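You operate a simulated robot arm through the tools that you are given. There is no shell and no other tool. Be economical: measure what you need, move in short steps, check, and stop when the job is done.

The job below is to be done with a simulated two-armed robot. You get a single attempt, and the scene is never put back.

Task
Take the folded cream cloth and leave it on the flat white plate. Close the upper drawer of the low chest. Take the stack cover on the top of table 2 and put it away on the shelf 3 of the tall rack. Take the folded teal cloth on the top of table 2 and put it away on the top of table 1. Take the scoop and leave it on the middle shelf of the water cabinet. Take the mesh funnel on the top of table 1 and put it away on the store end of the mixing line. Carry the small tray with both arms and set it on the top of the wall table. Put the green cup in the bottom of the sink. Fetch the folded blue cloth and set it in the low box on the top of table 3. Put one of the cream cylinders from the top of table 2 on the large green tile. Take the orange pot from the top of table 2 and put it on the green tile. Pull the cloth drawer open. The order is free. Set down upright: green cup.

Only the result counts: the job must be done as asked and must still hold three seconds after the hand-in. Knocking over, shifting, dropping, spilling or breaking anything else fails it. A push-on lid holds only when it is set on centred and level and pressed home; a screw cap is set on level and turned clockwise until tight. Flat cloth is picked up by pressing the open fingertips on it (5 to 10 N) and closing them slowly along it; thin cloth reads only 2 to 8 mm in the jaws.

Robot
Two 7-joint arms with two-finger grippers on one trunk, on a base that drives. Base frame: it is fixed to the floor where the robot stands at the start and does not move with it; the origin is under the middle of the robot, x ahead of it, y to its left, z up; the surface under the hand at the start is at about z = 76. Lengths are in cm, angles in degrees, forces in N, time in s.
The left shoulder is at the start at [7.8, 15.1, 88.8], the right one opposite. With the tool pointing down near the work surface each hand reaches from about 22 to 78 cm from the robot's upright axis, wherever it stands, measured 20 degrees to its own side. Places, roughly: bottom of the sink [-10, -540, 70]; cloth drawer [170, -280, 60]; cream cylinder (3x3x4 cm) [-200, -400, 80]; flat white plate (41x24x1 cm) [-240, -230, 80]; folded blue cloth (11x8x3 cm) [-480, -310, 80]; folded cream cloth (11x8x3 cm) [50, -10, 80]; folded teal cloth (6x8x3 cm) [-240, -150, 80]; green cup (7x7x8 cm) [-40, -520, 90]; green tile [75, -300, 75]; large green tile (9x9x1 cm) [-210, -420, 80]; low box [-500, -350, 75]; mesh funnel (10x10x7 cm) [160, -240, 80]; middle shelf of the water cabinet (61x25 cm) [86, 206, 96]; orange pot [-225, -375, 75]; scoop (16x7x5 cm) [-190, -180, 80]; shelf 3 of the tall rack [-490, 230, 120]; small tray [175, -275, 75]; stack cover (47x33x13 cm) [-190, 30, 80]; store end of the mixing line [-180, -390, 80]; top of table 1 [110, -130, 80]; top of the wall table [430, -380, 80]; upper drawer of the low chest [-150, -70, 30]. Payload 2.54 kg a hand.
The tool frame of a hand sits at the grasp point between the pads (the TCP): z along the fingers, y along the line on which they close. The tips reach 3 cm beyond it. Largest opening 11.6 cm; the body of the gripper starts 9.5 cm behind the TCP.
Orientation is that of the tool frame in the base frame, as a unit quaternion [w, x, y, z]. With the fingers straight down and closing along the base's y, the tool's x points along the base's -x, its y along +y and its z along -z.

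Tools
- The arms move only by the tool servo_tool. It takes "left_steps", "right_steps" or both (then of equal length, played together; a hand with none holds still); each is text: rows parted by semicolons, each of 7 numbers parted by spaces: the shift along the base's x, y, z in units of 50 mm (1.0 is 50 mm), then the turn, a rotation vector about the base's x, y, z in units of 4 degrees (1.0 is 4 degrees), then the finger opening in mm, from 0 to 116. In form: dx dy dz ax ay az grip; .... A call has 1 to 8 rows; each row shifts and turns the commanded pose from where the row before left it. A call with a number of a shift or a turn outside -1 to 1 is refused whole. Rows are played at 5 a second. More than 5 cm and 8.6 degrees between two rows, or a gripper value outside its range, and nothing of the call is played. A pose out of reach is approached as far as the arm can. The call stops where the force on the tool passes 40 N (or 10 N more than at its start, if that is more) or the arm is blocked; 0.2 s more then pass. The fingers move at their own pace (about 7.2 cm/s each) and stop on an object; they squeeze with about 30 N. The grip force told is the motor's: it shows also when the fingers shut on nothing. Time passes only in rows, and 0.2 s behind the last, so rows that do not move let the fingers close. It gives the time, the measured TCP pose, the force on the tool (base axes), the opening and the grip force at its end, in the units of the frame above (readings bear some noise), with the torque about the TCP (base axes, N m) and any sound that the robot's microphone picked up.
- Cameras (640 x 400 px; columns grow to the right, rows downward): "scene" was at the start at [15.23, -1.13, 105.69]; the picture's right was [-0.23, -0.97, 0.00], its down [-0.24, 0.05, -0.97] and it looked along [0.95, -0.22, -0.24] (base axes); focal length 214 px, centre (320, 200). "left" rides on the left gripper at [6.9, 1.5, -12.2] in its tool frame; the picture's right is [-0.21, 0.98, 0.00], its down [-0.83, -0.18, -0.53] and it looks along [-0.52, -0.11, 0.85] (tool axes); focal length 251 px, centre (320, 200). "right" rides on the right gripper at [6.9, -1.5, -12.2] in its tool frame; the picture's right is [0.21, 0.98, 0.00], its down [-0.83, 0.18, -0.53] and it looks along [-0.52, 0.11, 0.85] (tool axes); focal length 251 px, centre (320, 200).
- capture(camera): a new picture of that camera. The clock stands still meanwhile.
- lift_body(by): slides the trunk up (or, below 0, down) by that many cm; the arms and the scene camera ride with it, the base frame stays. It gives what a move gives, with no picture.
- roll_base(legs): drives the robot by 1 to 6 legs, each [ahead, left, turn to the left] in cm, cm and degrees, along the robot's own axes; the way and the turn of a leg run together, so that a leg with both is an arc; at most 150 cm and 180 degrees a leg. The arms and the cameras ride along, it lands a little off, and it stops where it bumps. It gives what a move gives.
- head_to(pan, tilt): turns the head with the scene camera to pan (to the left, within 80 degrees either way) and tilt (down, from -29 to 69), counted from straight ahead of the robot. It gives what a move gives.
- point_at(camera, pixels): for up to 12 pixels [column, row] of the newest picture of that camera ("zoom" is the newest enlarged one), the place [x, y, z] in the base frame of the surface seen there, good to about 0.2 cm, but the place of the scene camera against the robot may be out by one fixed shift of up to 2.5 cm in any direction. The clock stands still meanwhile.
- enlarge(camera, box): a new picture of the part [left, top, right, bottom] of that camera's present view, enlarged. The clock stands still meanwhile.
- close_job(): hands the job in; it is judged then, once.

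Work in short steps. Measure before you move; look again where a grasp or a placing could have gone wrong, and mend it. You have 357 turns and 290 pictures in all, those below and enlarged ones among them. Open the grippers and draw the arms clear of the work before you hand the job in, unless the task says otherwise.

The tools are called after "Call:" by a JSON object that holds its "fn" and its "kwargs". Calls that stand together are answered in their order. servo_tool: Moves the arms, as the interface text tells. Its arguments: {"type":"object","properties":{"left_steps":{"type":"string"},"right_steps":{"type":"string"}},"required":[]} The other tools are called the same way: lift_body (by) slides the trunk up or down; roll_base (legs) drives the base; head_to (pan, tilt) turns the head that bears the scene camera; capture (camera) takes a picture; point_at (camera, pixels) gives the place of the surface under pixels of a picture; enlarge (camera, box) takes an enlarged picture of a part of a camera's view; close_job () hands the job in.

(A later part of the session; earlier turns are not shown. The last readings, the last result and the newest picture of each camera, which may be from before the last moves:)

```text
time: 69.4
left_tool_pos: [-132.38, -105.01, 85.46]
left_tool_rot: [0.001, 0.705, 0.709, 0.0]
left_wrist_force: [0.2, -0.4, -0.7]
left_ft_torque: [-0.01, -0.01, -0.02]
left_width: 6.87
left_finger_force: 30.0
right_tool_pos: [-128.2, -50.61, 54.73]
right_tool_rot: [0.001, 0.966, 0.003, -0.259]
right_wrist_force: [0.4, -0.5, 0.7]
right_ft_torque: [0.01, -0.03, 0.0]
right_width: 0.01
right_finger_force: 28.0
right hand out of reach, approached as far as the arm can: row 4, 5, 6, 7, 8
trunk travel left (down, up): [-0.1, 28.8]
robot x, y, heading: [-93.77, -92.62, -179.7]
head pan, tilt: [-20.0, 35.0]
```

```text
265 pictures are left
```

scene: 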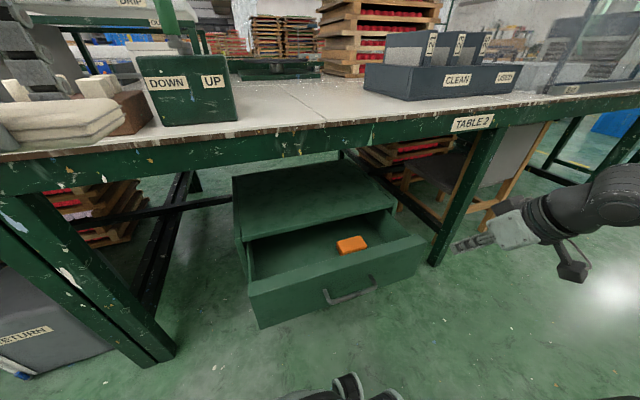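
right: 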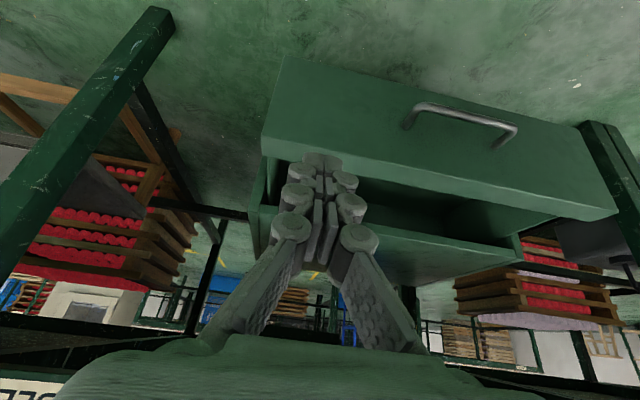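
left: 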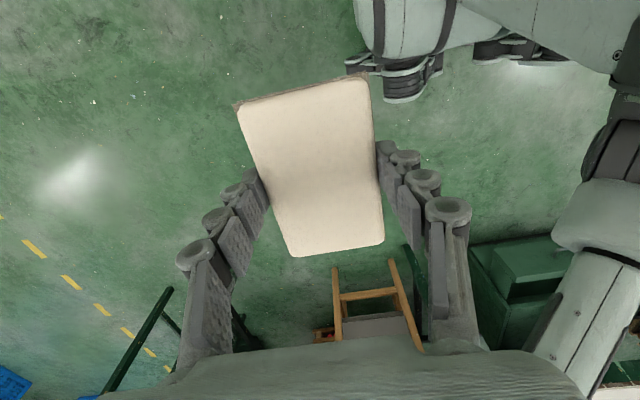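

The hand is in front of the drawer plane, near z 55. I bring it down to about z 42 and toward the drawer middle.

Call:
{"fn": "servo_tool", "kwargs": {"right_steps": "-0.19 -0.57 -0.64 0 0 0 0;-0.19 -0.57 -0.64 0 0 0 0;-0.19 -0.57 -0.64 0 0 0 0;-0.19 -0.57 -0.64 0 0 0 0;0 0 0 0 0 0 0"}}

Call:
{"fn": "capture", "kwargs": {"camera": "right"}}

```text
time: 70.6
left_tool_pos: [-132.42, -105.19, 85.51]
left_tool_rot: [0.0, 0.705, 0.709, 0.0]
left_wrist_force: [-0.1, 0.2, 0.1]
left_ft_torque: [-0.02, 0.02, 0.0]
left_width: 6.92
left_finger_force: 30.0
right_tool_pos: [-133.27, -60.62, 41.7]
right_tool_rot: [-0.001, 0.966, 0.001, -0.26]
right_wrist_force: [0.4, -0.3, -0.5]
right_ft_torque: [0.01, -0.04, 0.01]
right_width: 0.01
right_finger_force: 28.6
right hand out of reach, approached as far as the arm can: row 1, 2
trunk travel left (down, up): [-0.1, 28.8]
robot x, y, heading: [-93.74, -92.65, -179.5]
head pan, tilt: [-20.0, 35.0]
```

```text
264 pictures are left
```

right: 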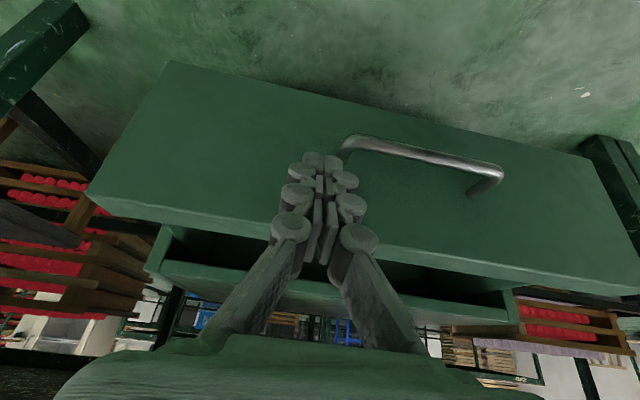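

I check the handle and front heights from the hand camera.

Call:
{"fn": "point_at", "kwargs": {"camera": "right", "pixels": [[420, 152], [345, 140], [500, 172], [250, 180], [250, 220], [450, 255], [120, 195], [600, 280]]}}

```text
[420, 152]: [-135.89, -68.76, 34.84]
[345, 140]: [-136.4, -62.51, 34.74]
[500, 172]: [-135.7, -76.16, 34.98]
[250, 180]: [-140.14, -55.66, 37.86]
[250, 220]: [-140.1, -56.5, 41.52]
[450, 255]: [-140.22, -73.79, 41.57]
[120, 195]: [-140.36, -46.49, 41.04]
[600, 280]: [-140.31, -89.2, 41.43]
```

Tips at z≈39 pass above the handle (z≈35) and below the top (41.5). I push along −x in short rows.

Call:
{"fn": "servo_tool", "kwargs": {"right_steps": "-0.3 -0.5 0 0 0 0 0;-0.3 -0.5 0 0 0 0 0;-0.4 0 0 0 0 0 0;-0.4 0 0 0 0 0 0;-0.4 0 0 0 0 0 0;-0.4 0 0 0 0 0 0;-0.4 0 0 0 0 0 0;-0.4 0 0 0 0 0 0"}}

Call:
{"fn": "servo_tool", "kwargs": {"right_steps": "-0.2 0 0 0 0 0 0;-0.3 0 0 0 0 0 0;-0.3 0 0 0 0 0 0;-0.3 0 0 0 0 0 0;-0.3 0 0 0 0 0 0;-0.3 0 0 0 0 0 0;-0.3 0 0 0 0 0 0;-0.3 0 0 0 0 0 0"}}

Call:
{"fn": "capture", "kwargs": {"camera": "scene"}}

```text
time: 72.4
left_tool_pos: [-132.46, -104.93, 85.5]
left_tool_rot: [0.0, 0.705, 0.709, 0.0]
left_wrist_force: [0.2, -0.2, 0.3]
left_ft_torque: [0.0, 0.01, -0.01]
left_width: 6.89
left_finger_force: 30.2
right_tool_pos: [-148.02, -66.09, 41.76]
right_tool_rot: [0.001, 0.966, 0.002, -0.26]
right_wrist_force: [-0.5, -0.4, 1.2]
right_ft_torque: [-0.02, 0.02, 0.04]
right_width: 0.01
right_finger_force: 28.7
trunk travel left (down, up): [-0.1, 28.8]
robot x, y, heading: [-93.7, -92.05, -180.0]
head pan, tilt: [-20.0, 35.0]
```

```text
time: 73.7
left_tool_pos: [-132.41, -105.01, 85.46]
left_tool_rot: [0.001, 0.705, 0.709, 0.001]
left_wrist_force: [1.0, 0.9, -0.5]
left_ft_torque: [0.0, -0.01, -0.03]
left_width: 6.88
left_finger_force: 29.9
right_tool_pos: [-154.39, -65.66, 41.61]
right_tool_rot: [-0.001, 0.968, 0.003, -0.252]
right_wrist_force: [1.5, -0.8, 0.3]
right_ft_torque: [-0.02, -0.04, 0.0]
right_width: 0.6
right_finger_force: 28.9
trunk travel left (down, up): [-0.1, 28.8]
robot x, y, heading: [-93.78, -92.49, -179.8]
head pan, tilt: [-20.0, 35.0]
stopped in row 6 (right hand): the force on the tool passed its limit at 56 N (the readings are from after the stop); the commanded pose is now the measured one
```

```text
263 pictures are left
```

scene: 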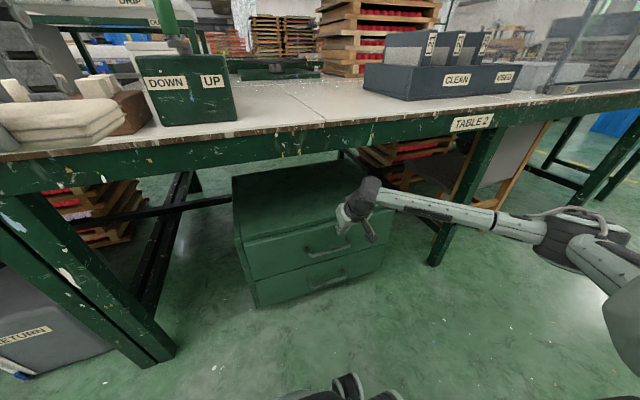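

The drawer met its stop (56 N) and looks flush. I draw the right hand back and check the gap.

Call:
{"fn": "servo_tool", "kwargs": {"right_steps": "0.8 0 0 0 0 0 0;0.8 0 0 0 0 0 0;0.8 0 0 0 0 0 0;0.8 0.3 0 0 0 0 0;0.4 0.5 0.5 0 0 0 0;0 0.5 0.8 0 0 0 0;0 0.5 0.8 0 0 0 0;0 0 0 0 0 0 0"}}

Call:
{"fn": "enlarge", "kwargs": {"camera": "scene", "box": [210, 130, 450, 330]}}

```text
time: 75.5
left_tool_pos: [-132.39, -105.02, 85.57]
left_tool_rot: [0.0, 0.705, 0.709, 0.0]
left_wrist_force: [-0.4, -0.1, -0.6]
left_ft_torque: [0.0, 0.0, 0.02]
left_width: 6.89
left_finger_force: 30.1
right_tool_pos: [-136.48, -56.71, 52.54]
right_tool_rot: [-0.001, 0.967, 0.002, -0.253]
right_wrist_force: [0.1, -0.2, -0.1]
right_ft_torque: [0.04, 0.0, 0.0]
right_width: 0.0
right_finger_force: 28.9
trunk travel left (down, up): [-0.1, 28.8]
robot x, y, heading: [-93.61, -92.45, -179.9]
head pan, tilt: [-20.0, 35.0]
```

```text
2.00 times, centred on (330, 230) of scene
```

zoom: 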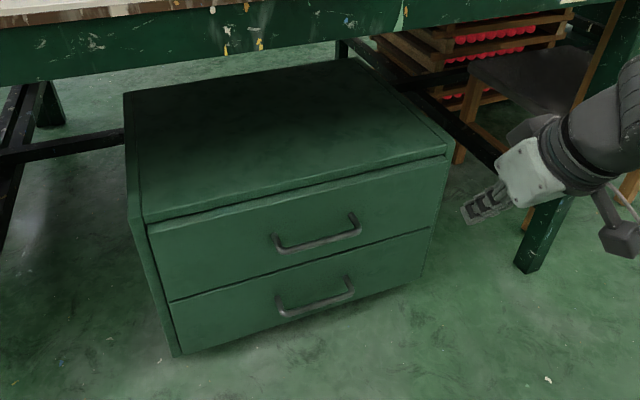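

The drawer is shut. I back off, raise the trunk for an overview, and straighten the right hand.

Call:
{"fn": "roll_base", "kwargs": {"legs": [[-30, 0, 0]]}}

Call:
{"fn": "lift_body", "kwargs": {"by": 28}}

Call:
{"fn": "servo_tool", "kwargs": {"right_steps": "0.2 0 0.3 0 -1 0 60;0.2 0 0.3 0 -1 0 60;0.2 0 0.3 0 -1 0 60;0.2 0 0.3 0 -1 0 60;0.2 0 0.3 0 -1 0 60;0.2 0 0.3 0 -1 0 60;0.2 0 0.3 0 -1 0 60;0 0 0.3 0 -0.35 0 60"}}

Call:
{"fn": "head_to", "kwargs": {"pan": 30, "tilt": 18}}

Call:
{"fn": "capture", "kwargs": {"camera": "scene"}}

Call:
{"fn": "head_to", "kwargs": {"pan": -30, "tilt": 18}}

Call:
{"fn": "capture", "kwargs": {"camera": "scene"}}

```text
time: 77.5
left_tool_pos: [-102.68, -104.79, 85.42]
left_tool_rot: [0.0, 0.705, 0.709, 0.0]
left_wrist_force: [0.0, 0.1, -0.5]
left_ft_torque: [-0.01, 0.0, -0.02]
left_width: 6.89
left_finger_force: 30.1
right_tool_pos: [-106.96, -56.6, 52.38]
right_tool_rot: [-0.001, 0.968, 0.003, -0.251]
right_wrist_force: [0.3, -0.2, -0.4]
right_ft_torque: [0.01, 0.03, 0.0]
right_width: 0.0
right_finger_force: 28.7
trunk travel left (down, up): [-0.1, 28.8]
robot x, y, heading: [-64.35, -92.21, -179.6]
head pan, tilt: [-20.0, 35.0]
```

```text
time: 80.3
left_tool_pos: [-102.74, -104.78, 113.48]
left_tool_rot: [0.0, 0.705, 0.709, 0.0]
left_wrist_force: [0.1, 0.3, 0.0]
left_ft_torque: [-0.01, -0.01, 0.0]
left_width: 6.88
left_finger_force: 30.1
right_tool_pos: [-106.91, -56.55, 80.52]
right_tool_rot: [0.0, 0.968, 0.004, -0.253]
right_wrist_force: [0.1, -0.6, 0.4]
right_ft_torque: [0.01, 0.03, 0.0]
right_width: 0.05
right_finger_force: 28.5
trunk travel left (down, up): [-28.1, 0.8]
robot x, y, heading: [-64.4, -92.22, -179.6]
head pan, tilt: [-20.0, 35.0]
```

```text
time: 82.1
left_tool_pos: [-102.92, -104.98, 113.51]
left_tool_rot: [0.001, 0.705, 0.709, 0.001]
left_wrist_force: [-0.2, 0.0, -0.2]
left_ft_torque: [0.01, -0.01, -0.02]
left_width: 6.89
left_finger_force: 30.4
right_tool_pos: [-99.94, -56.57, 92.64]
right_tool_rot: [-0.001, 1.0, 0.003, 0.003]
right_wrist_force: [0.2, -1.3, 0.3]
right_ft_torque: [0.0, 0.0, 0.0]
right_width: 5.99
right_finger_force: 0.2
trunk travel left (down, up): [-28.1, 0.8]
robot x, y, heading: [-64.08, -92.42, -179.6]
head pan, tilt: [-20.0, 35.0]
```

```text
time: 83.3
left_tool_pos: [-102.68, -104.84, 113.53]
left_tool_rot: [0.0, 0.705, 0.71, -0.001]
left_wrist_force: [0.0, -0.9, 0.1]
left_ft_torque: [0.02, 0.01, -0.02]
left_width: 6.89
left_finger_force: 29.8
right_tool_pos: [-99.99, -56.48, 92.66]
right_tool_rot: [-0.001, 1.0, 0.002, 0.001]
right_wrist_force: [0.5, 0.8, -1.0]
right_ft_torque: [-0.02, 0.01, -0.01]
right_width: 6.01
right_finger_force: 0.1
trunk travel left (down, up): [-28.1, 0.8]
robot x, y, heading: [-63.99, -92.47, -179.9]
head pan, tilt: [30.0, 18.0]
```

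```text
261 pictures are left
```

scene: 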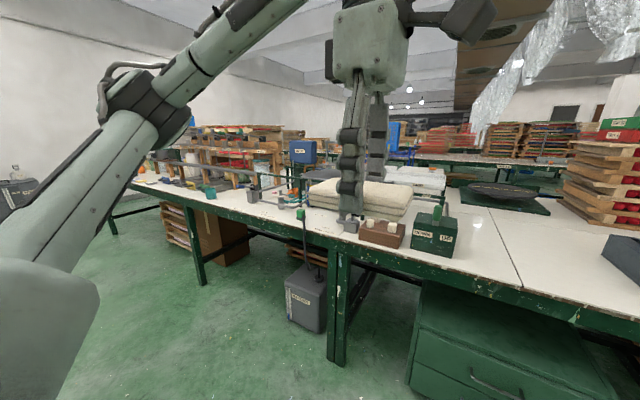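

```text
time: 84.6
left_tool_pos: [-102.84, -104.82, 113.51]
left_tool_rot: [0.0, 0.705, 0.71, -0.001]
left_wrist_force: [0.2, -0.6, -0.8]
left_ft_torque: [0.01, 0.0, -0.03]
left_width: 6.86
left_finger_force: 30.2
right_tool_pos: [-99.88, -56.49, 92.66]
right_tool_rot: [0.0, 1.0, 0.003, 0.001]
right_wrist_force: [0.5, 0.3, 0.5]
right_ft_torque: [0.02, 0.0, 0.0]
right_width: 5.97
right_finger_force: 0.1
trunk travel left (down, up): [-28.1, 0.8]
robot x, y, heading: [-64.06, -92.22, -179.5]
head pan, tilt: [-30.0, 18.0]
```

```text
260 pictures are left
```

scene: 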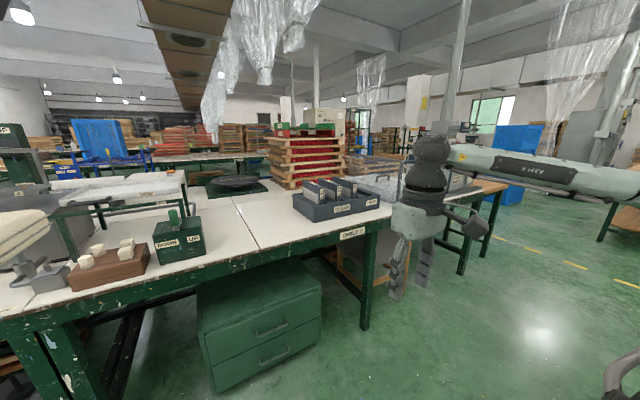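

I drive along the aisle to about y −200 and look over the table there.

Call:
{"fn": "roll_base", "kwargs": {"legs": [[0, 105, 0]]}}

Call:
{"fn": "head_to", "kwargs": {"pan": -8, "tilt": 25}}

Call:
{"fn": "capture", "kwargs": {"camera": "scene"}}

Call:
{"fn": "head_to", "kwargs": {"pan": 55, "tilt": 20}}

Call:
{"fn": "capture", "kwargs": {"camera": "scene"}}

```text
time: 95.1
left_tool_pos: [-102.64, -210.71, 113.54]
left_tool_rot: [0.0, 0.707, 0.708, 0.0]
left_wrist_force: [0.0, -0.2, -1.3]
left_ft_torque: [0.01, -0.03, 0.01]
left_width: 6.92
left_finger_force: 29.6
right_tool_pos: [-99.33, -162.24, 92.69]
right_tool_rot: [0.0, 1.0, -0.001, 0.002]
right_wrist_force: [-0.3, 0.3, -0.1]
right_ft_torque: [0.02, -0.02, -0.02]
right_width: 5.98
right_finger_force: 0.1
trunk travel left (down, up): [-28.1, 0.8]
robot x, y, heading: [-64.03, -198.21, 179.8]
head pan, tilt: [-30.0, 18.0]
```

```text
time: 96.0
left_tool_pos: [-102.59, -210.61, 113.51]
left_tool_rot: [0.0, 0.707, 0.707, -0.001]
left_wrist_force: [-0.3, 0.1, -0.5]
left_ft_torque: [0.01, 0.03, 0.03]
left_width: 6.9
left_finger_force: 30.1
right_tool_pos: [-99.45, -162.26, 92.57]
right_tool_rot: [-0.001, 1.0, -0.001, 0.001]
right_wrist_force: [0.1, -0.3, 0.3]
right_ft_torque: [0.01, 0.01, 0.04]
right_width: 6.0
right_finger_force: 0.2
trunk travel left (down, up): [-28.1, 0.8]
robot x, y, heading: [-63.7, -198.1, 179.7]
head pan, tilt: [-8.0, 25.0]
```

```text
259 pictures are left
```

scene: 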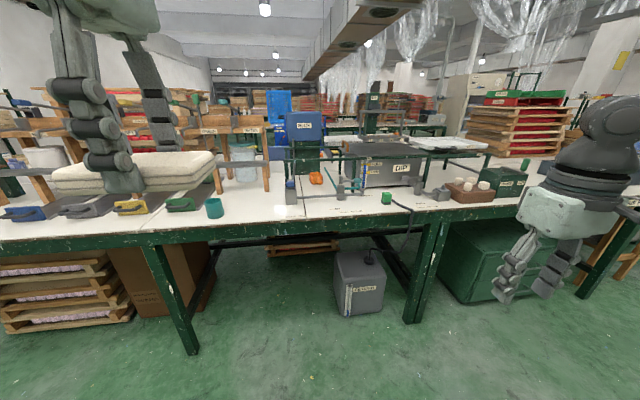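

```text
time: 97.3
left_tool_pos: [-102.54, -210.66, 113.58]
left_tool_rot: [0.0, 0.707, 0.707, 0.0]
left_wrist_force: [-0.4, -0.5, -0.5]
left_ft_torque: [-0.03, -0.01, 0.04]
left_width: 6.88
left_finger_force: 30.3
right_tool_pos: [-99.52, -162.35, 92.66]
right_tool_rot: [-0.001, 1.0, -0.001, 0.002]
right_wrist_force: [0.9, 0.1, 0.0]
right_ft_torque: [-0.02, -0.01, 0.0]
right_width: 6.02
right_finger_force: 0.1
trunk travel left (down, up): [-28.1, 0.8]
robot x, y, heading: [-63.72, -198.52, 179.7]
head pan, tilt: [55.0, 20.0]
```

```text
258 pictures are left
```

scene: 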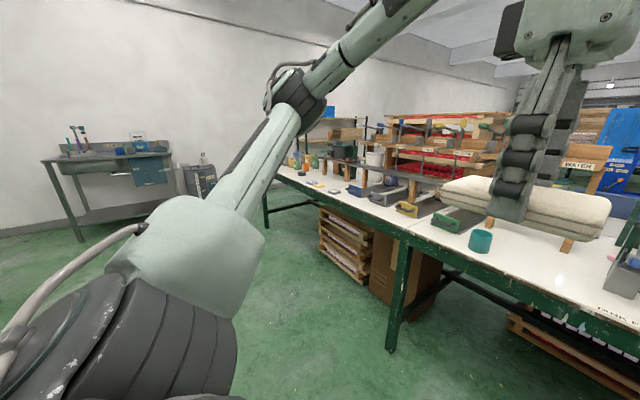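

I enlarge the table area to find the scoop, the teal cloth and the plate.

Call:
{"fn": "head_to", "kwargs": {"pan": 0, "tilt": 25}}

Call:
{"fn": "enlarge", "kwargs": {"camera": "scene", "box": [180, 80, 500, 230]}}

Call:
{"fn": "enlarge", "kwargs": {"camera": "scene", "box": [0, 80, 300, 230]}}

```text
time: 98.5
left_tool_pos: [-102.63, -210.76, 113.55]
left_tool_rot: [0.0, 0.708, 0.706, 0.0]
left_wrist_force: [-0.2, 0.2, 0.3]
left_ft_torque: [-0.01, 0.02, 0.03]
left_width: 6.87
left_finger_force: 30.3
right_tool_pos: [-99.43, -162.22, 92.5]
right_tool_rot: [-0.001, 1.0, -0.001, 0.002]
right_wrist_force: [-0.2, 0.1, -0.2]
right_ft_torque: [0.0, -0.02, 0.0]
right_width: 6.0
right_finger_force: 0.0
trunk travel left (down, up): [-28.1, 0.8]
robot x, y, heading: [-63.95, -198.53, 180.0]
head pan, tilt: [0.0, 25.0]
```

```text
2.00 times, centred on (340, 155) of scene
```

zoom: 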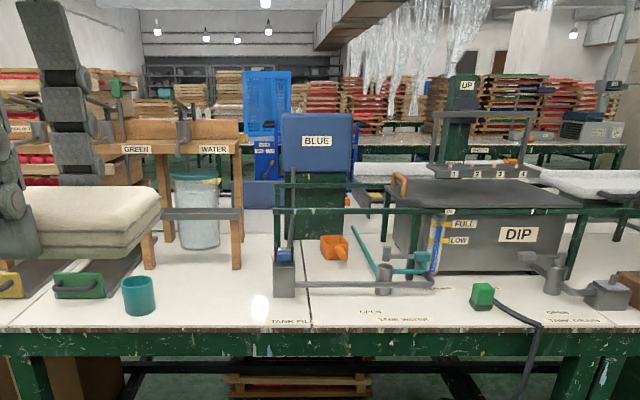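

```text
2.13 times, centred on (150, 155) of scene
```

zoom: 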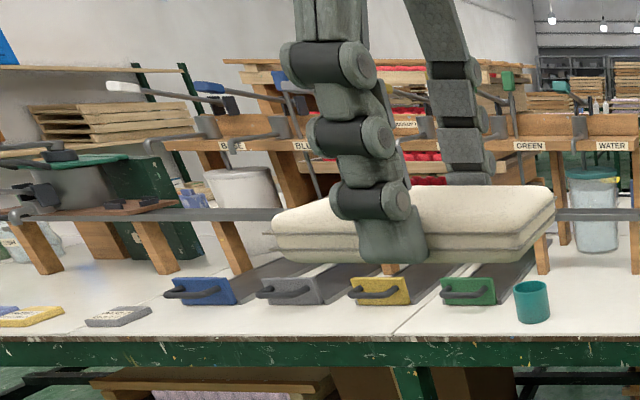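

The orange scoop is at zoom (335,248). I take a full view to measure it and its neighbours.

Call:
{"fn": "enlarge", "kwargs": {"camera": "scene", "box": [280, 130, 440, 230]}}

```text
4.00 times, centred on (360, 180) of scene
```

zoom: 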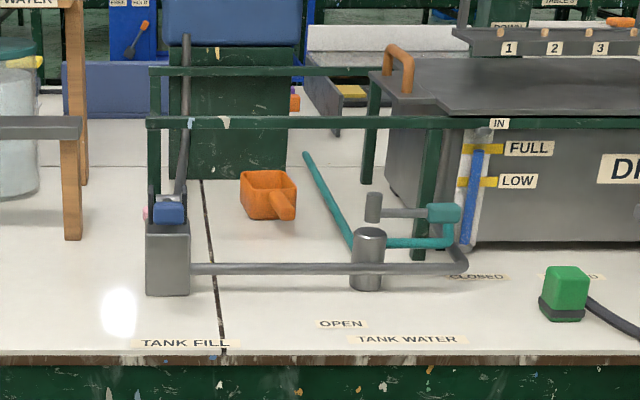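

Call:
{"fn": "point_at", "kwargs": {"camera": "zoom", "pixels": [[240, 185], [295, 178], [285, 205], [265, 215], [268, 178], [167, 260], [300, 268], [370, 235], [320, 165], [290, 122], [120, 358], [380, 178]]}}

```text
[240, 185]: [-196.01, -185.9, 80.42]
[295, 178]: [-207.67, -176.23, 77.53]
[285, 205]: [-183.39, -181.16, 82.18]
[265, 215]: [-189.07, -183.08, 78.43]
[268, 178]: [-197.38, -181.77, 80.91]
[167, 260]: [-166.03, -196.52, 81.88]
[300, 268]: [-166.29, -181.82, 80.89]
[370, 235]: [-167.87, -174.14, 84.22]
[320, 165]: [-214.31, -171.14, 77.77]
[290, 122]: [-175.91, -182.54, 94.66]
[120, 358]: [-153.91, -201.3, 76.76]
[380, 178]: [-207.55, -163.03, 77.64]
```

The scoop's handle points to us (end ≈ x −182, y −181, z 81), with a guard bar at x≈−176, z≈95 in front. I raise the right hand above the bar and drive up to the table.

Call:
{"fn": "servo_tool", "kwargs": {"right_steps": "0 0 0.9 0 0 0 60;0 0 0.9 0 0 0 60;0 0 0.9 0 0 0 60;0 0 0.9 0 0 0 60;0 0 0 0 0 0 60"}}

Call:
{"fn": "roll_base", "kwargs": {"legs": [[49, 0, 0]]}}

Call:
{"fn": "capture", "kwargs": {"camera": "right"}}

Call:
{"fn": "capture", "kwargs": {"camera": "scene"}}

```text
time: 99.7
left_tool_pos: [-102.58, -210.7, 113.55]
left_tool_rot: [0.0, 0.708, 0.706, 0.0]
left_wrist_force: [-0.3, 0.7, -0.4]
left_ft_torque: [-0.01, -0.03, -0.04]
left_width: 6.91
left_finger_force: 29.7
right_tool_pos: [-99.13, -161.94, 110.55]
right_tool_rot: [0.0, 1.0, -0.001, 0.002]
right_wrist_force: [0.2, -0.2, -0.1]
right_ft_torque: [0.02, 0.0, -0.02]
right_width: 6.0
right_finger_force: 0.2
trunk travel left (down, up): [-28.1, 0.8]
robot x, y, heading: [-64.23, -198.07, 179.9]
head pan, tilt: [0.0, 25.0]
```

```text
time: 102.6
left_tool_pos: [-151.08, -210.41, 113.54]
left_tool_rot: [0.0, 0.709, 0.706, 0.0]
left_wrist_force: [0.0, -0.5, -0.8]
left_ft_torque: [0.0, -0.01, 0.0]
left_width: 6.89
left_finger_force: 30.3
right_tool_pos: [-147.55, -161.83, 110.49]
right_tool_rot: [-0.001, 1.0, -0.002, 0.001]
right_wrist_force: [0.6, -0.8, 0.1]
right_ft_torque: [0.02, -0.02, 0.02]
right_width: 6.03
right_finger_force: 0.1
trunk travel left (down, up): [-28.1, 0.8]
robot x, y, heading: [-112.43, -198.19, 179.7]
head pan, tilt: [0.0, 25.0]
```

```text
254 pictures are left
```

right: 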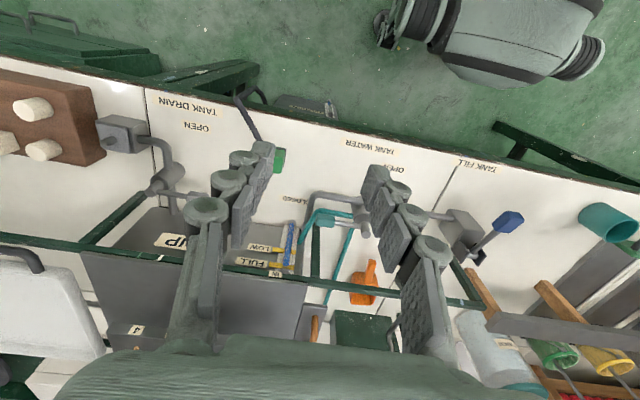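

```text
253 pictures are left
```

scene: 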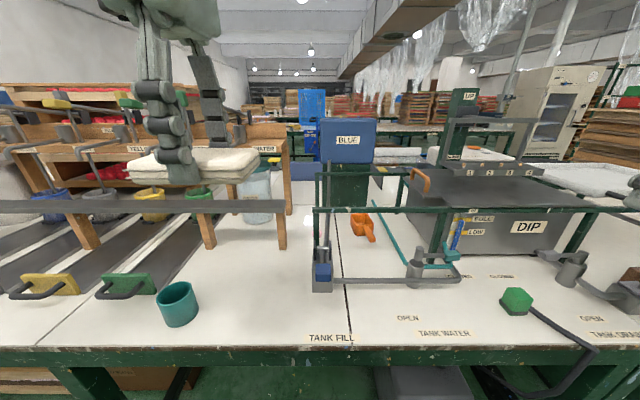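

The scoop shows at (365,285) in the right camera, near the guard bar. I measure both.

Call:
{"fn": "point_at", "kwargs": {"camera": "right", "pixels": [[371, 263], [368, 275], [365, 296], [350, 290], [376, 295], [450, 301], [320, 274], [355, 345], [320, 240], [348, 250]]}}

Call:
{"fn": "enlarge", "kwargs": {"camera": "scene", "box": [290, 140, 470, 300]}}

```text
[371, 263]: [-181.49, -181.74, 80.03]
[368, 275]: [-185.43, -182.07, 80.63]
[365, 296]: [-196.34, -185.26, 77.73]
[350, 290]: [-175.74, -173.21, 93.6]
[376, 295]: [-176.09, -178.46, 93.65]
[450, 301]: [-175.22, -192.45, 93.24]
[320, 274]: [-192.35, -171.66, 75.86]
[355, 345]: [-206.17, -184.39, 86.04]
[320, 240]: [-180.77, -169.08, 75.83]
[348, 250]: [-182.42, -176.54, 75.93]
```

```text
2.50 times, centred on (380, 220) of scene
```

zoom: 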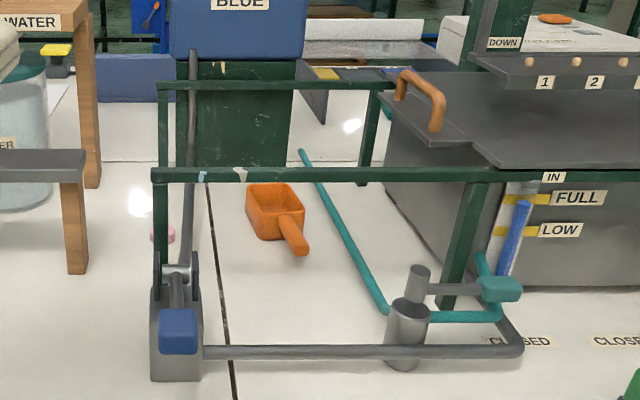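

Gripping the handle would put the wrist camera against the bar; gripping the bowl (x≈−192) clears it. I measure the bowl's edges.

Call:
{"fn": "point_at", "kwargs": {"camera": "zoom", "pixels": [[250, 190], [297, 188], [262, 236], [302, 212], [275, 200], [272, 218], [292, 245], [247, 215], [340, 230], [240, 150]]}}

```text
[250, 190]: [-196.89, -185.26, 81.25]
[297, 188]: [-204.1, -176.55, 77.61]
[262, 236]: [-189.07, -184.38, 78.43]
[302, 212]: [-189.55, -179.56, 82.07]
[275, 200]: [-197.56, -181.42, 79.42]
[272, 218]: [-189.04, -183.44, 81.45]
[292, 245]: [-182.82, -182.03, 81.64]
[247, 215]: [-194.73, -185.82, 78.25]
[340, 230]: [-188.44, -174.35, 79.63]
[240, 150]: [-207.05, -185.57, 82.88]
```

I check clearance to the BLUE box, the upper rear bar and the grey pole.

Call:
{"fn": "point_at", "kwargs": {"camera": "zoom", "pixels": [[240, 40], [190, 120], [190, 70], [260, 85], [130, 170], [220, 110], [300, 30], [180, 20]]}}

```text
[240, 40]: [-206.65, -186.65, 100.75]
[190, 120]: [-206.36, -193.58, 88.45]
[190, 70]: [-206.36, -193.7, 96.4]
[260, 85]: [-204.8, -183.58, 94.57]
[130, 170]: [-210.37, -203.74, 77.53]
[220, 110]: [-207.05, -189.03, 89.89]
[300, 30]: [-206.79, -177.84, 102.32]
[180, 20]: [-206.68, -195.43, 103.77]
```

Clearances are fine for x≈−192.5. I creep 6 cm ahead and bring the right hand over the bowl at height.

Call:
{"fn": "roll_base", "kwargs": {"legs": [[6, 0, 0]]}}

Call:
{"fn": "servo_tool", "kwargs": {"right_steps": "-0.85 -0.45 0.1 0 0 0 112;-0.85 -0.45 0 0 0 0 112;-0.85 -0.45 0 0 0 0 112;-0.85 -0.45 0 0 0 0 112;-0.85 -0.45 0 0 0 0 112;-0.85 -0.45 0 0 0 0 112;-0.85 -0.45 0 0 0 0 112;-0.85 -0.45 0 0 0 0 112"}}

Call:
{"fn": "capture", "kwargs": {"camera": "right"}}

```text
time: 103.6
left_tool_pos: [-157.08, -210.46, 113.31]
left_tool_rot: [0.0, 0.708, 0.706, 0.001]
left_wrist_force: [-0.6, -0.1, -1.7]
left_ft_torque: [0.01, -0.04, 0.0]
left_width: 6.86
left_finger_force: 29.3
right_tool_pos: [-153.51, -161.84, 110.32]
right_tool_rot: [0.0, 1.0, -0.002, 0.002]
right_wrist_force: [-0.5, 0.3, 0.3]
right_ft_torque: [0.02, -0.04, -0.02]
right_width: 6.01
right_finger_force: 0.0
trunk travel left (down, up): [-28.1, 0.8]
robot x, y, heading: [-118.14, -198.38, 179.7]
head pan, tilt: [0.0, 25.0]
```

```text
time: 105.4
left_tool_pos: [-156.99, -210.4, 113.44]
left_tool_rot: [0.0, 0.709, 0.706, 0.001]
left_wrist_force: [0.2, 0.2, 0.2]
left_ft_torque: [0.0, 0.0, -0.02]
left_width: 6.89
left_finger_force: 29.5
right_tool_pos: [-179.44, -174.82, 108.84]
right_tool_rot: [0.0, 1.0, -0.002, 0.001]
right_wrist_force: [0.1, -0.1, 0.2]
right_ft_torque: [0.05, 0.01, 0.0]
right_width: 11.22
right_finger_force: 0.0
right hand out of reach, approached as far as the arm can: row 6, 7, 8
trunk travel left (down, up): [-28.1, 0.8]
robot x, y, heading: [-117.91, -198.08, 180.0]
head pan, tilt: [0.0, 25.0]
```

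```text
251 pictures are left
```

right: 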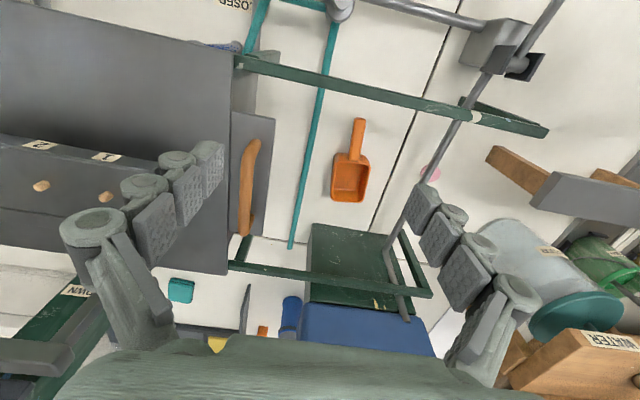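

At this height it falls short, but lower is nearer. The scoop is at (350,165) in the right camera; I measure and descend forward to z 99.

Call:
{"fn": "point_at", "kwargs": {"camera": "right", "pixels": [[333, 198], [363, 200], [336, 156], [366, 158], [358, 122], [350, 185], [325, 85], [350, 275]]}}

Call:
{"fn": "servo_tool", "kwargs": {"right_steps": "-0.655 -0.38 -0.49 0 0 0 112;-0.655 -0.38 -0.49 0 0 0 112;-0.655 -0.38 -0.49 0 0 0 112;-0.655 -0.38 -0.49 0 0 0 112;0 0 0 0 0 0 112"}}

```text
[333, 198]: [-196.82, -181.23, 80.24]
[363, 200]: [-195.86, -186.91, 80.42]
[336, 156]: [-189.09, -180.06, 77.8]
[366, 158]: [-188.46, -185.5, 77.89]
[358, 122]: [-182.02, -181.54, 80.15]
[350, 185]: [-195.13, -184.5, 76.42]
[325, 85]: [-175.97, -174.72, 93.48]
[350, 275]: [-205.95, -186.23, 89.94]
```

```text
time: 106.6
left_tool_pos: [-156.92, -210.43, 113.49]
left_tool_rot: [-0.001, 0.709, 0.705, -0.001]
left_wrist_force: [1.2, 0.0, -0.5]
left_ft_torque: [0.02, -0.02, 0.03]
left_width: 6.89
left_finger_force: 29.6
right_tool_pos: [-181.31, -173.76, 105.71]
right_tool_rot: [-0.001, 1.0, -0.002, 0.001]
right_wrist_force: [-0.2, -0.9, 0.2]
right_ft_torque: [0.01, 0.01, 0.01]
right_width: 11.16
right_finger_force: 0.0
right hand out of reach, approached as far as the arm can: row 1, 2, 3, 4
trunk travel left (down, up): [-28.1, 0.8]
robot x, y, heading: [-117.93, -198.18, 179.6]
head pan, tilt: [0.0, 25.0]
```

I descend straight to about z 99 here, then go forward.

Call:
{"fn": "servo_tool", "kwargs": {"right_steps": "0 0 -0.65 0 0 0 112;0 0 -0.65 0 0 0 112;-0.7 -0.3 0 0 0 0 112;-0.7 -0.5 0 0 0 0 112;-0.6 -0.6 0 0 0 0 112;-0.2 -0.5 0 0 0 0 112;0 0 0 0 0 0 112"}}

```text
time: 108.2
left_tool_pos: [-156.91, -210.3, 113.43]
left_tool_rot: [0.0, 0.709, 0.706, 0.0]
left_wrist_force: [0.5, 0.1, -1.1]
left_ft_torque: [0.01, -0.01, 0.01]
left_width: 6.89
left_finger_force: 29.7
right_tool_pos: [-182.33, -176.97, 97.99]
right_tool_rot: [0.001, 1.0, -0.001, 0.001]
right_wrist_force: [1.1, 0.4, 0.3]
right_ft_torque: [-0.01, 0.0, -0.02]
right_width: 11.25
right_finger_force: 0.2
right hand out of reach, approached as far as the arm can: row 3, 4, 5, 6
trunk travel left (down, up): [-28.1, 0.8]
robot x, y, heading: [-118.27, -198.0, 179.8]
head pan, tilt: [0.0, 25.0]
```

I descend to z 88 (tips 85, camera still above the bar) and try forward again.

Call:
{"fn": "servo_tool", "kwargs": {"right_steps": "0 0 -0.5 0 0 0 112;0 0 -0.5 0 0 0 112;0 0 -0.5 0 0 0 112;0 0 -0.5 0 0 0 112;-0.6 -0.3 0 0 0 0 112;-0.6 -0.4 0 0 0 0 112;-0.6 -0.5 0 0 0 0 112;-0.3 0 0 0 0 0 112"}}

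```text
time: 109.2
left_tool_pos: [-156.83, -210.56, 113.62]
left_tool_rot: [-0.001, 0.708, 0.706, 0.0]
left_wrist_force: [-0.1, -0.4, -0.3]
left_ft_torque: [0.01, 0.01, -0.02]
left_width: 6.88
left_finger_force: 29.7
right_tool_pos: [-182.64, -177.14, 89.34]
right_tool_rot: [0.004, 1.0, -0.001, -0.008]
right_wrist_force: [5.0, -1.4, 16.6]
right_ft_torque: [0.19, 0.4, -0.13]
right_width: 10.59
right_finger_force: 0.0
right hand out of reach, approached as far as the arm can: row 5
trunk travel left (down, up): [-28.1, 0.8]
robot x, y, heading: [-118.31, -198.35, 179.9]
head pan, tilt: [0.0, 25.0]
stopped in row 5 (right hand): the force on the tool passed its limit at 43 N (the readings are from after the stop); the commanded pose is now the measured one
```

Contact at z 89. I look before moving.

Call:
{"fn": "capture", "kwargs": {"camera": "right"}}

Call:
{"fn": "capture", "kwargs": {"camera": "scene"}}

```text
250 pictures are left
```

right: 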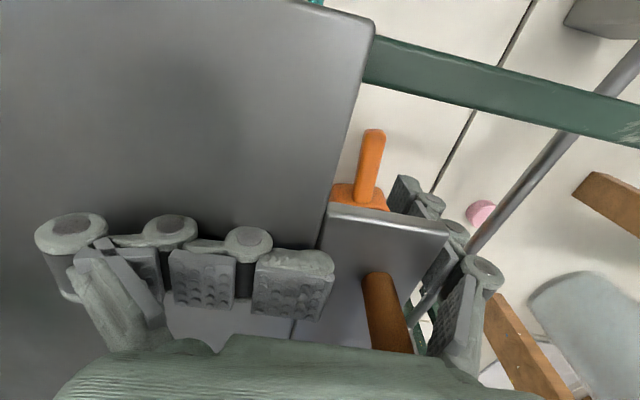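

```text
249 pictures are left
```

scene: 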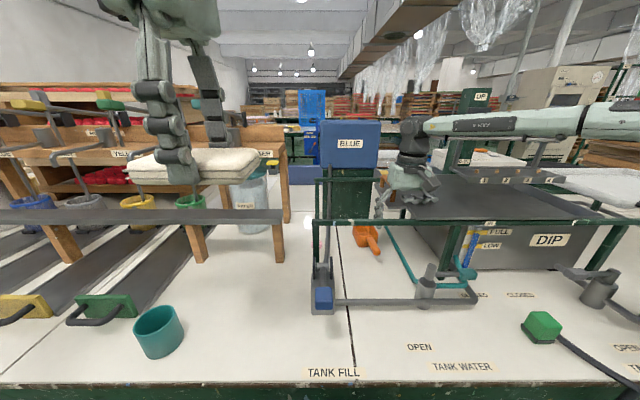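

A finger touched the DIP tank lid. I raise straight up and check the lid.

Call:
{"fn": "servo_tool", "kwargs": {"right_steps": "0 0 0.4 0 0 0 112;0 0 0.6 0 0 0 112;0 0 0.8 0 0 0 112;0 0 0.8 0 0 0 112;0 0 0.8 0 0 0 112;0 0 0 0 0 0 112"}}

Call:
{"fn": "capture", "kwargs": {"camera": "right"}}

```text
time: 110.6
left_tool_pos: [-156.96, -210.43, 113.41]
left_tool_rot: [0.0, 0.708, 0.706, 0.001]
left_wrist_force: [-0.4, 0.3, -0.5]
left_ft_torque: [-0.01, 0.03, 0.0]
left_width: 6.88
left_finger_force: 30.2
right_tool_pos: [-181.3, -176.12, 104.26]
right_tool_rot: [0.004, 1.0, -0.001, -0.007]
right_wrist_force: [0.3, -0.8, 0.9]
right_ft_torque: [0.0, -0.01, 0.02]
right_width: 11.19
right_finger_force: 0.0
right hand out of reach, approached as far as the arm can: row 4, 5
trunk travel left (down, up): [-28.1, 0.8]
robot x, y, heading: [-118.38, -198.21, 180.1]
head pan, tilt: [0.0, 25.0]
```

```text
248 pictures are left
```

right: 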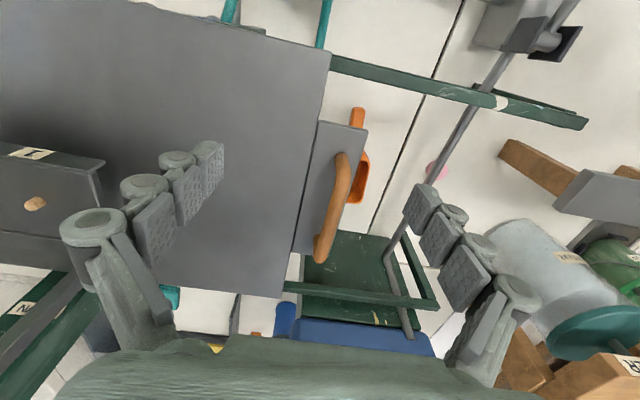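

The DIP lid seems to have shifted toward the scoop compared with the earlier right picture. I measure it now.

Call:
{"fn": "point_at", "kwargs": {"camera": "right", "pixels": [[345, 160], [320, 245], [330, 55], [285, 290], [365, 130], [318, 122], [310, 200], [340, 120], [175, 20], [150, 100], [295, 240], [325, 70]]}}

Call:
{"fn": "capture", "kwargs": {"camera": "scene"}}

```text
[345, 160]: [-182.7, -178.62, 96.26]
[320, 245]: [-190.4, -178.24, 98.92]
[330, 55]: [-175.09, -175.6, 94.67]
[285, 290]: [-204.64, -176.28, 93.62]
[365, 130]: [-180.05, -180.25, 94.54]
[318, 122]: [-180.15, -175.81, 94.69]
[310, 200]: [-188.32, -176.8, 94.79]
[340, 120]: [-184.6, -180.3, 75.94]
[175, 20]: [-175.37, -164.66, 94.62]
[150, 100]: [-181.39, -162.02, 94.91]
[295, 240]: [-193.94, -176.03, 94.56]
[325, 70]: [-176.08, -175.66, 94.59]
```

```text
247 pictures are left
```

scene: 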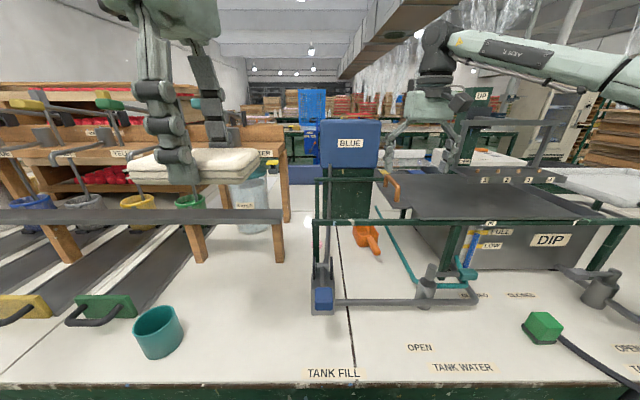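

The lid slid about 10 cm in −y (edge from y≈−165.7 to −175.9); I will put it back by its handle. First I check the wooden frame near the left hand before shifting the base.

Call:
{"fn": "point_at", "kwargs": {"camera": "scene", "pixels": [[262, 155], [262, 135], [130, 150], [240, 215], [200, 160], [390, 185], [382, 172], [408, 216], [590, 205], [400, 190]]}}

```text
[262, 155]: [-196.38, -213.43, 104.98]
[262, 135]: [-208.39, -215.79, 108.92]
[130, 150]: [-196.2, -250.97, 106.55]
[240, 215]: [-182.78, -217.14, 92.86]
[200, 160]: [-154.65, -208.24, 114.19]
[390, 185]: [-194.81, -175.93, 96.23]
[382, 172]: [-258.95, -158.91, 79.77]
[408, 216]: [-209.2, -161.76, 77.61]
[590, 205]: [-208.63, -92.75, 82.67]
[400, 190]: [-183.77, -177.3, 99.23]
```

Room enough. I shift the base 4 cm ahead and 6 cm left, keeping the hand above the handle, then look.

Call:
{"fn": "roll_base", "kwargs": {"legs": [[4, 6, 0]]}}

Call:
{"fn": "capture", "kwargs": {"camera": "right"}}

```text
time: 111.9
left_tool_pos: [-160.92, -216.34, 113.52]
left_tool_rot: [0.0, 0.708, 0.706, 0.0]
left_wrist_force: [0.4, 0.6, 0.3]
left_ft_torque: [0.05, -0.03, 0.01]
left_width: 6.88
left_finger_force: 29.9
right_tool_pos: [-185.37, -182.29, 104.15]
right_tool_rot: [0.005, 1.0, -0.002, -0.008]
right_wrist_force: [-0.1, 0.3, -0.5]
right_ft_torque: [0.01, -0.03, -0.01]
right_width: 11.22
right_finger_force: 0.2
trunk travel left (down, up): [-28.1, 0.8]
robot x, y, heading: [-122.03, -204.36, 179.7]
head pan, tilt: [0.0, 25.0]
```

```text
246 pictures are left
```

right: 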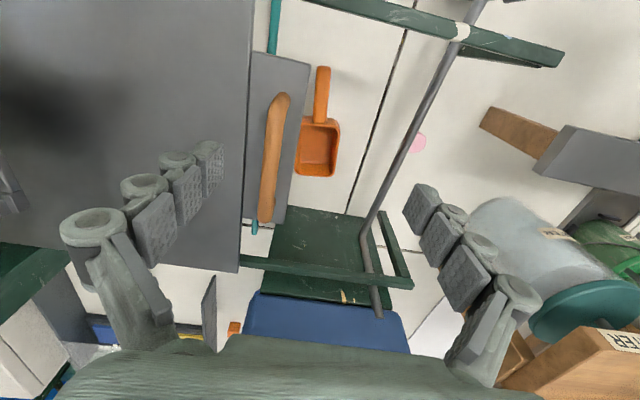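

Handle spans (280,100)–(265,215). I measure it precisely.

Call:
{"fn": "point_at", "kwargs": {"camera": "right", "pixels": [[282, 100], [274, 140], [270, 180], [265, 212], [308, 65], [286, 222], [250, 60], [240, 265], [220, 30]]}}

```text
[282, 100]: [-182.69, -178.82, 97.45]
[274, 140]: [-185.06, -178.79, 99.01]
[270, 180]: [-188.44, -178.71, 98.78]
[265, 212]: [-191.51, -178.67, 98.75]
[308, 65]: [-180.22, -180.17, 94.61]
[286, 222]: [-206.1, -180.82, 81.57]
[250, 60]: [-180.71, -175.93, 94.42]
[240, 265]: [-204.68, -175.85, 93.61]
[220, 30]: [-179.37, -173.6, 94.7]
```

I place the fingers about the handle, tips 1 cm over the lid, and close gently.

Call:
{"fn": "servo_tool", "kwargs": {"right_steps": "-0.1 0.35 0 0 0 0 70;-0.1 0.36 0 0 0 0 70;0 0 -0.5 0 0 0 70;0 0 -0.5 0 0 0 70;0 0 -0.08 0 0 0 70;0 0 0 0 0 0 40;0 0 0 0 0 0 15;0 0 0 0 0 0 10"}}

Call:
{"fn": "capture", "kwargs": {"camera": "right"}}

```text
time: 113.7
left_tool_pos: [-161.01, -216.44, 113.57]
left_tool_rot: [0.001, 0.708, 0.706, 0.0]
left_wrist_force: [0.1, -0.7, -0.3]
left_ft_torque: [0.02, -0.01, 0.0]
left_width: 6.89
left_finger_force: 29.6
right_tool_pos: [-186.23, -178.56, 98.75]
right_tool_rot: [0.004, 1.0, -0.002, -0.008]
right_wrist_force: [0.7, 0.1, -0.7]
right_ft_torque: [-0.03, 0.09, 0.07]
right_width: 1.18
right_finger_force: 27.4
trunk travel left (down, up): [-28.1, 0.8]
robot x, y, heading: [-122.54, -204.45, 179.9]
head pan, tilt: [0.0, 25.0]
```

```text
245 pictures are left
```

right: 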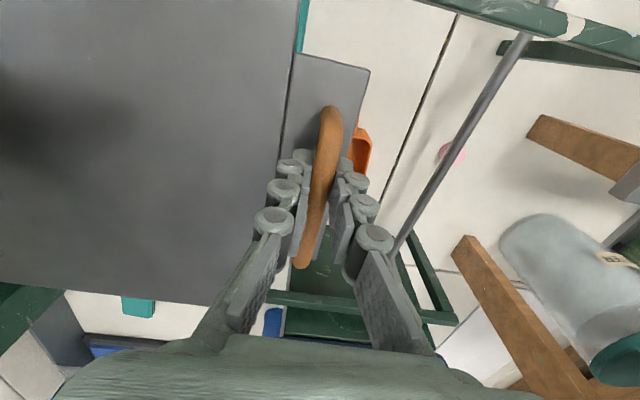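

Handle held. I slide the lid back +y by 10.1 cm in small rows.

Call:
{"fn": "servo_tool", "kwargs": {"right_steps": "0 0.25 0 0 0 0 10;0 0.25 0 0 0 0 10;0 0.25 0 0 0 0 10;0 0.25 0 0 0 0 10;0 0.25 0 0 0 0 10;0 0.25 0 0 0 0 10;0 0.25 0 0 0 0 10;0 0.27 0 0 0 0 10"}}

Call:
{"fn": "capture", "kwargs": {"camera": "right"}}

Call:
{"fn": "capture", "kwargs": {"camera": "scene"}}

```text
time: 115.5
left_tool_pos: [-160.84, -216.37, 113.5]
left_tool_rot: [0.001, 0.709, 0.706, 0.0]
left_wrist_force: [-0.6, -0.3, -1.8]
left_ft_torque: [0.02, 0.01, 0.01]
left_width: 6.87
left_finger_force: 30.3
right_tool_pos: [-186.26, -168.43, 98.73]
right_tool_rot: [0.004, 1.0, -0.001, -0.007]
right_wrist_force: [12.6, -3.2, -14.9]
right_ft_torque: [-0.06, 0.41, 0.12]
right_width: 1.13
right_finger_force: 38.5
trunk travel left (down, up): [-28.1, 0.8]
robot x, y, heading: [-122.33, -204.05, 180.1]
head pan, tilt: [0.0, 25.0]
```

```text
244 pictures are left
```

right: 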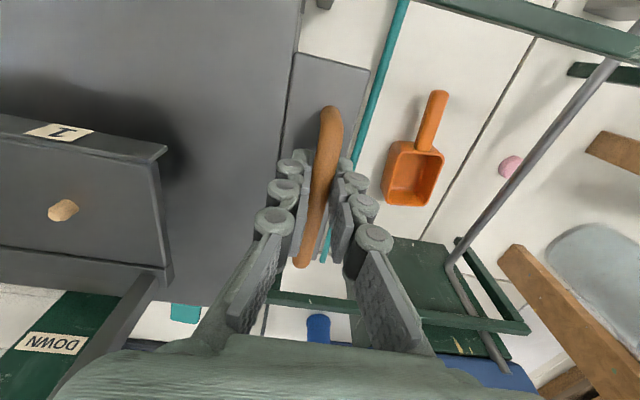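

```text
243 pictures are left
```

scene: 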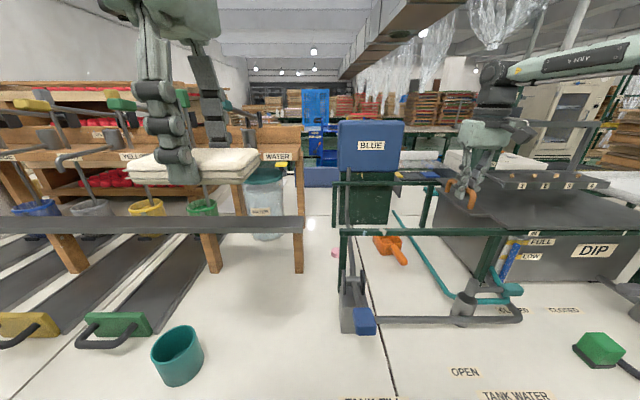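

I release and measure the lid's edge (target y≈−165.7, tab corner ≈(−180.6,−170.2)).

Call:
{"fn": "servo_tool", "kwargs": {"right_steps": "0 0 0 0 0 0 40;0 0 0 0 0 0 60;0 0 0.5 0 0 0 60;0 0 0.7 0 0 0 60;0 0 0.7 0 0 0 80;0 0 0 0 0 0 80"}}

Call:
{"fn": "capture", "kwargs": {"camera": "right"}}

```text
time: 116.9
left_tool_pos: [-161.04, -216.3, 113.55]
left_tool_rot: [0.001, 0.708, 0.706, 0.0]
left_wrist_force: [0.1, 0.4, -1.5]
left_ft_torque: [0.01, -0.01, 0.02]
left_width: 6.88
left_finger_force: 30.2
right_tool_pos: [-186.41, -168.53, 108.45]
right_tool_rot: [0.005, 1.0, -0.002, -0.008]
right_wrist_force: [0.7, 0.5, 0.7]
right_ft_torque: [0.02, -0.03, -0.01]
right_width: 8.02
right_finger_force: 0.0
trunk travel left (down, up): [-28.1, 0.8]
robot x, y, heading: [-122.05, -203.88, 179.8]
head pan, tilt: [0.0, 25.0]
```

```text
242 pictures are left
```

right: 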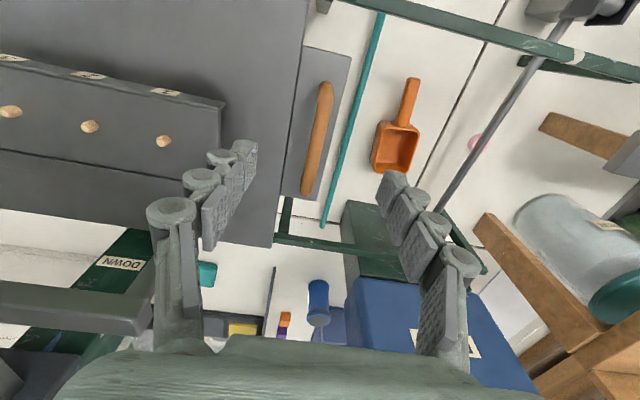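

Call:
{"fn": "point_at", "kwargs": {"camera": "right", "pixels": [[303, 45], [275, 230], [350, 58], [318, 195], [298, 100], [222, 103], [165, 140], [303, 15]]}}

```text
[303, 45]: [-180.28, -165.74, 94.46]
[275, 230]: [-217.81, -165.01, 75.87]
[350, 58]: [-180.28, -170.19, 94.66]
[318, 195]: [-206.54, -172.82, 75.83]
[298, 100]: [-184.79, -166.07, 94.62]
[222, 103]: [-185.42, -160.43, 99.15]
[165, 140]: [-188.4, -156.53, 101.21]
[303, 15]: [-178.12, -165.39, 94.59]
```

The lid is back (edge −165.7, tab −170.2). Now I move the hand up and over to y −183.4, and creep the base 4 cm ahead.

Call:
{"fn": "servo_tool", "kwargs": {"right_steps": "0.2 -0.75 0 0 0 0 100;0.2 -0.75 0 0 0 0 100;0 -0.75 0 0 0 0 100;0 -0.73 0 0 0 0 100;0 0 0 0 0 0 100"}}

Call:
{"fn": "roll_base", "kwargs": {"legs": [[4, 0, 0]]}}

```text
time: 118.1
left_tool_pos: [-161.06, -216.33, 113.41]
left_tool_rot: [0.0, 0.708, 0.706, 0.0]
left_wrist_force: [0.3, 0.3, -1.5]
left_ft_torque: [0.01, 0.02, -0.01]
left_width: 6.9
left_finger_force: 30.2
right_tool_pos: [-184.13, -180.68, 108.73]
right_tool_rot: [0.004, 1.0, -0.002, -0.007]
right_wrist_force: [-0.9, 0.8, 0.3]
right_ft_torque: [0.0, 0.01, -0.03]
right_width: 10.0
right_finger_force: 0.0
right hand out of reach, approached as far as the arm can: row 4
trunk travel left (down, up): [-28.1, 0.8]
robot x, y, heading: [-122.34, -203.69, 179.9]
head pan, tilt: [0.0, 25.0]
```

```text
time: 119.0
left_tool_pos: [-163.12, -216.42, 113.64]
left_tool_rot: [-0.001, 0.708, 0.706, -0.001]
left_wrist_force: [0.9, 0.7, -1.0]
left_ft_torque: [-0.01, 0.05, 0.0]
left_width: 6.89
left_finger_force: 30.3
right_tool_pos: [-186.48, -180.68, 108.85]
right_tool_rot: [0.005, 1.0, 0.001, -0.007]
right_wrist_force: [0.6, 0.1, -1.8]
right_ft_torque: [0.02, 0.17, 0.03]
right_width: 9.97
right_finger_force: 0.1
trunk travel left (down, up): [-28.1, 0.8]
robot x, y, heading: [-125.03, -203.79, 180.0]
head pan, tilt: [0.0, 25.0]
stopped in leg 1: the robot was blocked; the commanded pose is now the measured one
```

Blocked after 2.5 cm, close enough. I descend in stages: to z 93 with y −183.4, then forward.

Call:
{"fn": "servo_tool", "kwargs": {"right_steps": "0 -0.2 -0.6 0 0 0 100;0 -0.2 -0.6 0 0 0 100;0 -0.15 -0.6 0 0 0 100;0 0 -0.6 0 0 0 100;0 0 -0.6 0 0 0 100;-0.5 0 0 0 0 0 100;-0.5 0 0 0 0 0 100;0 0 0 0 0 0 100"}}

Call:
{"fn": "capture", "kwargs": {"camera": "right"}}

```text
time: 120.8
left_tool_pos: [-163.0, -216.47, 113.75]
left_tool_rot: [-0.003, 0.708, 0.707, -0.003]
left_wrist_force: [-0.6, -0.8, 0.3]
left_ft_torque: [0.01, -0.02, 0.0]
left_width: 6.88
left_finger_force: 30.0
right_tool_pos: [-189.74, -182.47, 94.09]
right_tool_rot: [0.004, 1.0, -0.001, -0.01]
right_wrist_force: [0.7, 0.3, 0.0]
right_ft_torque: [-0.01, 0.05, -0.02]
right_width: 9.99
right_finger_force: 0.1
right hand out of reach, approached as far as the arm can: row 7
trunk travel left (down, up): [-28.1, 0.8]
robot x, y, heading: [-125.03, -204.27, 179.9]
head pan, tilt: [0.0, 25.0]
```

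```text
241 pictures are left
```

right: 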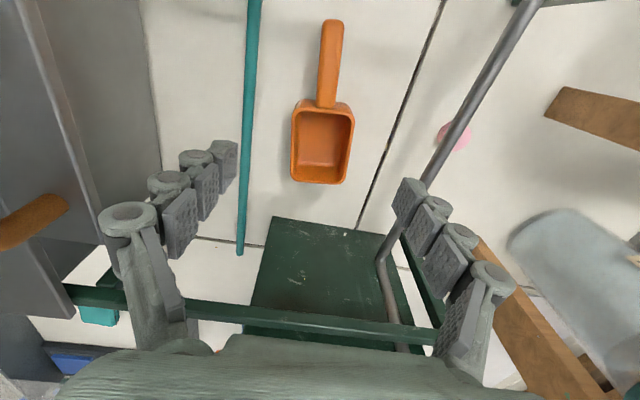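

I check the slanted pole near the −y finger before going down.

Call:
{"fn": "point_at", "kwargs": {"camera": "right", "pixels": [[460, 130], [430, 175], [385, 245], [300, 120], [350, 125], [295, 175], [343, 180], [325, 50], [245, 170]]}}

```text
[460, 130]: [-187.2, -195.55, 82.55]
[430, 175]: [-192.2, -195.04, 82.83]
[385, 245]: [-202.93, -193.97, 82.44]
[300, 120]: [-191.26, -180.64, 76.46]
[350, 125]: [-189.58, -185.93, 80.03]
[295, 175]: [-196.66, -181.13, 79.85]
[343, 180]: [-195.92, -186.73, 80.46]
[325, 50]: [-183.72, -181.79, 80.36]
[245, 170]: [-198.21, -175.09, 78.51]
```

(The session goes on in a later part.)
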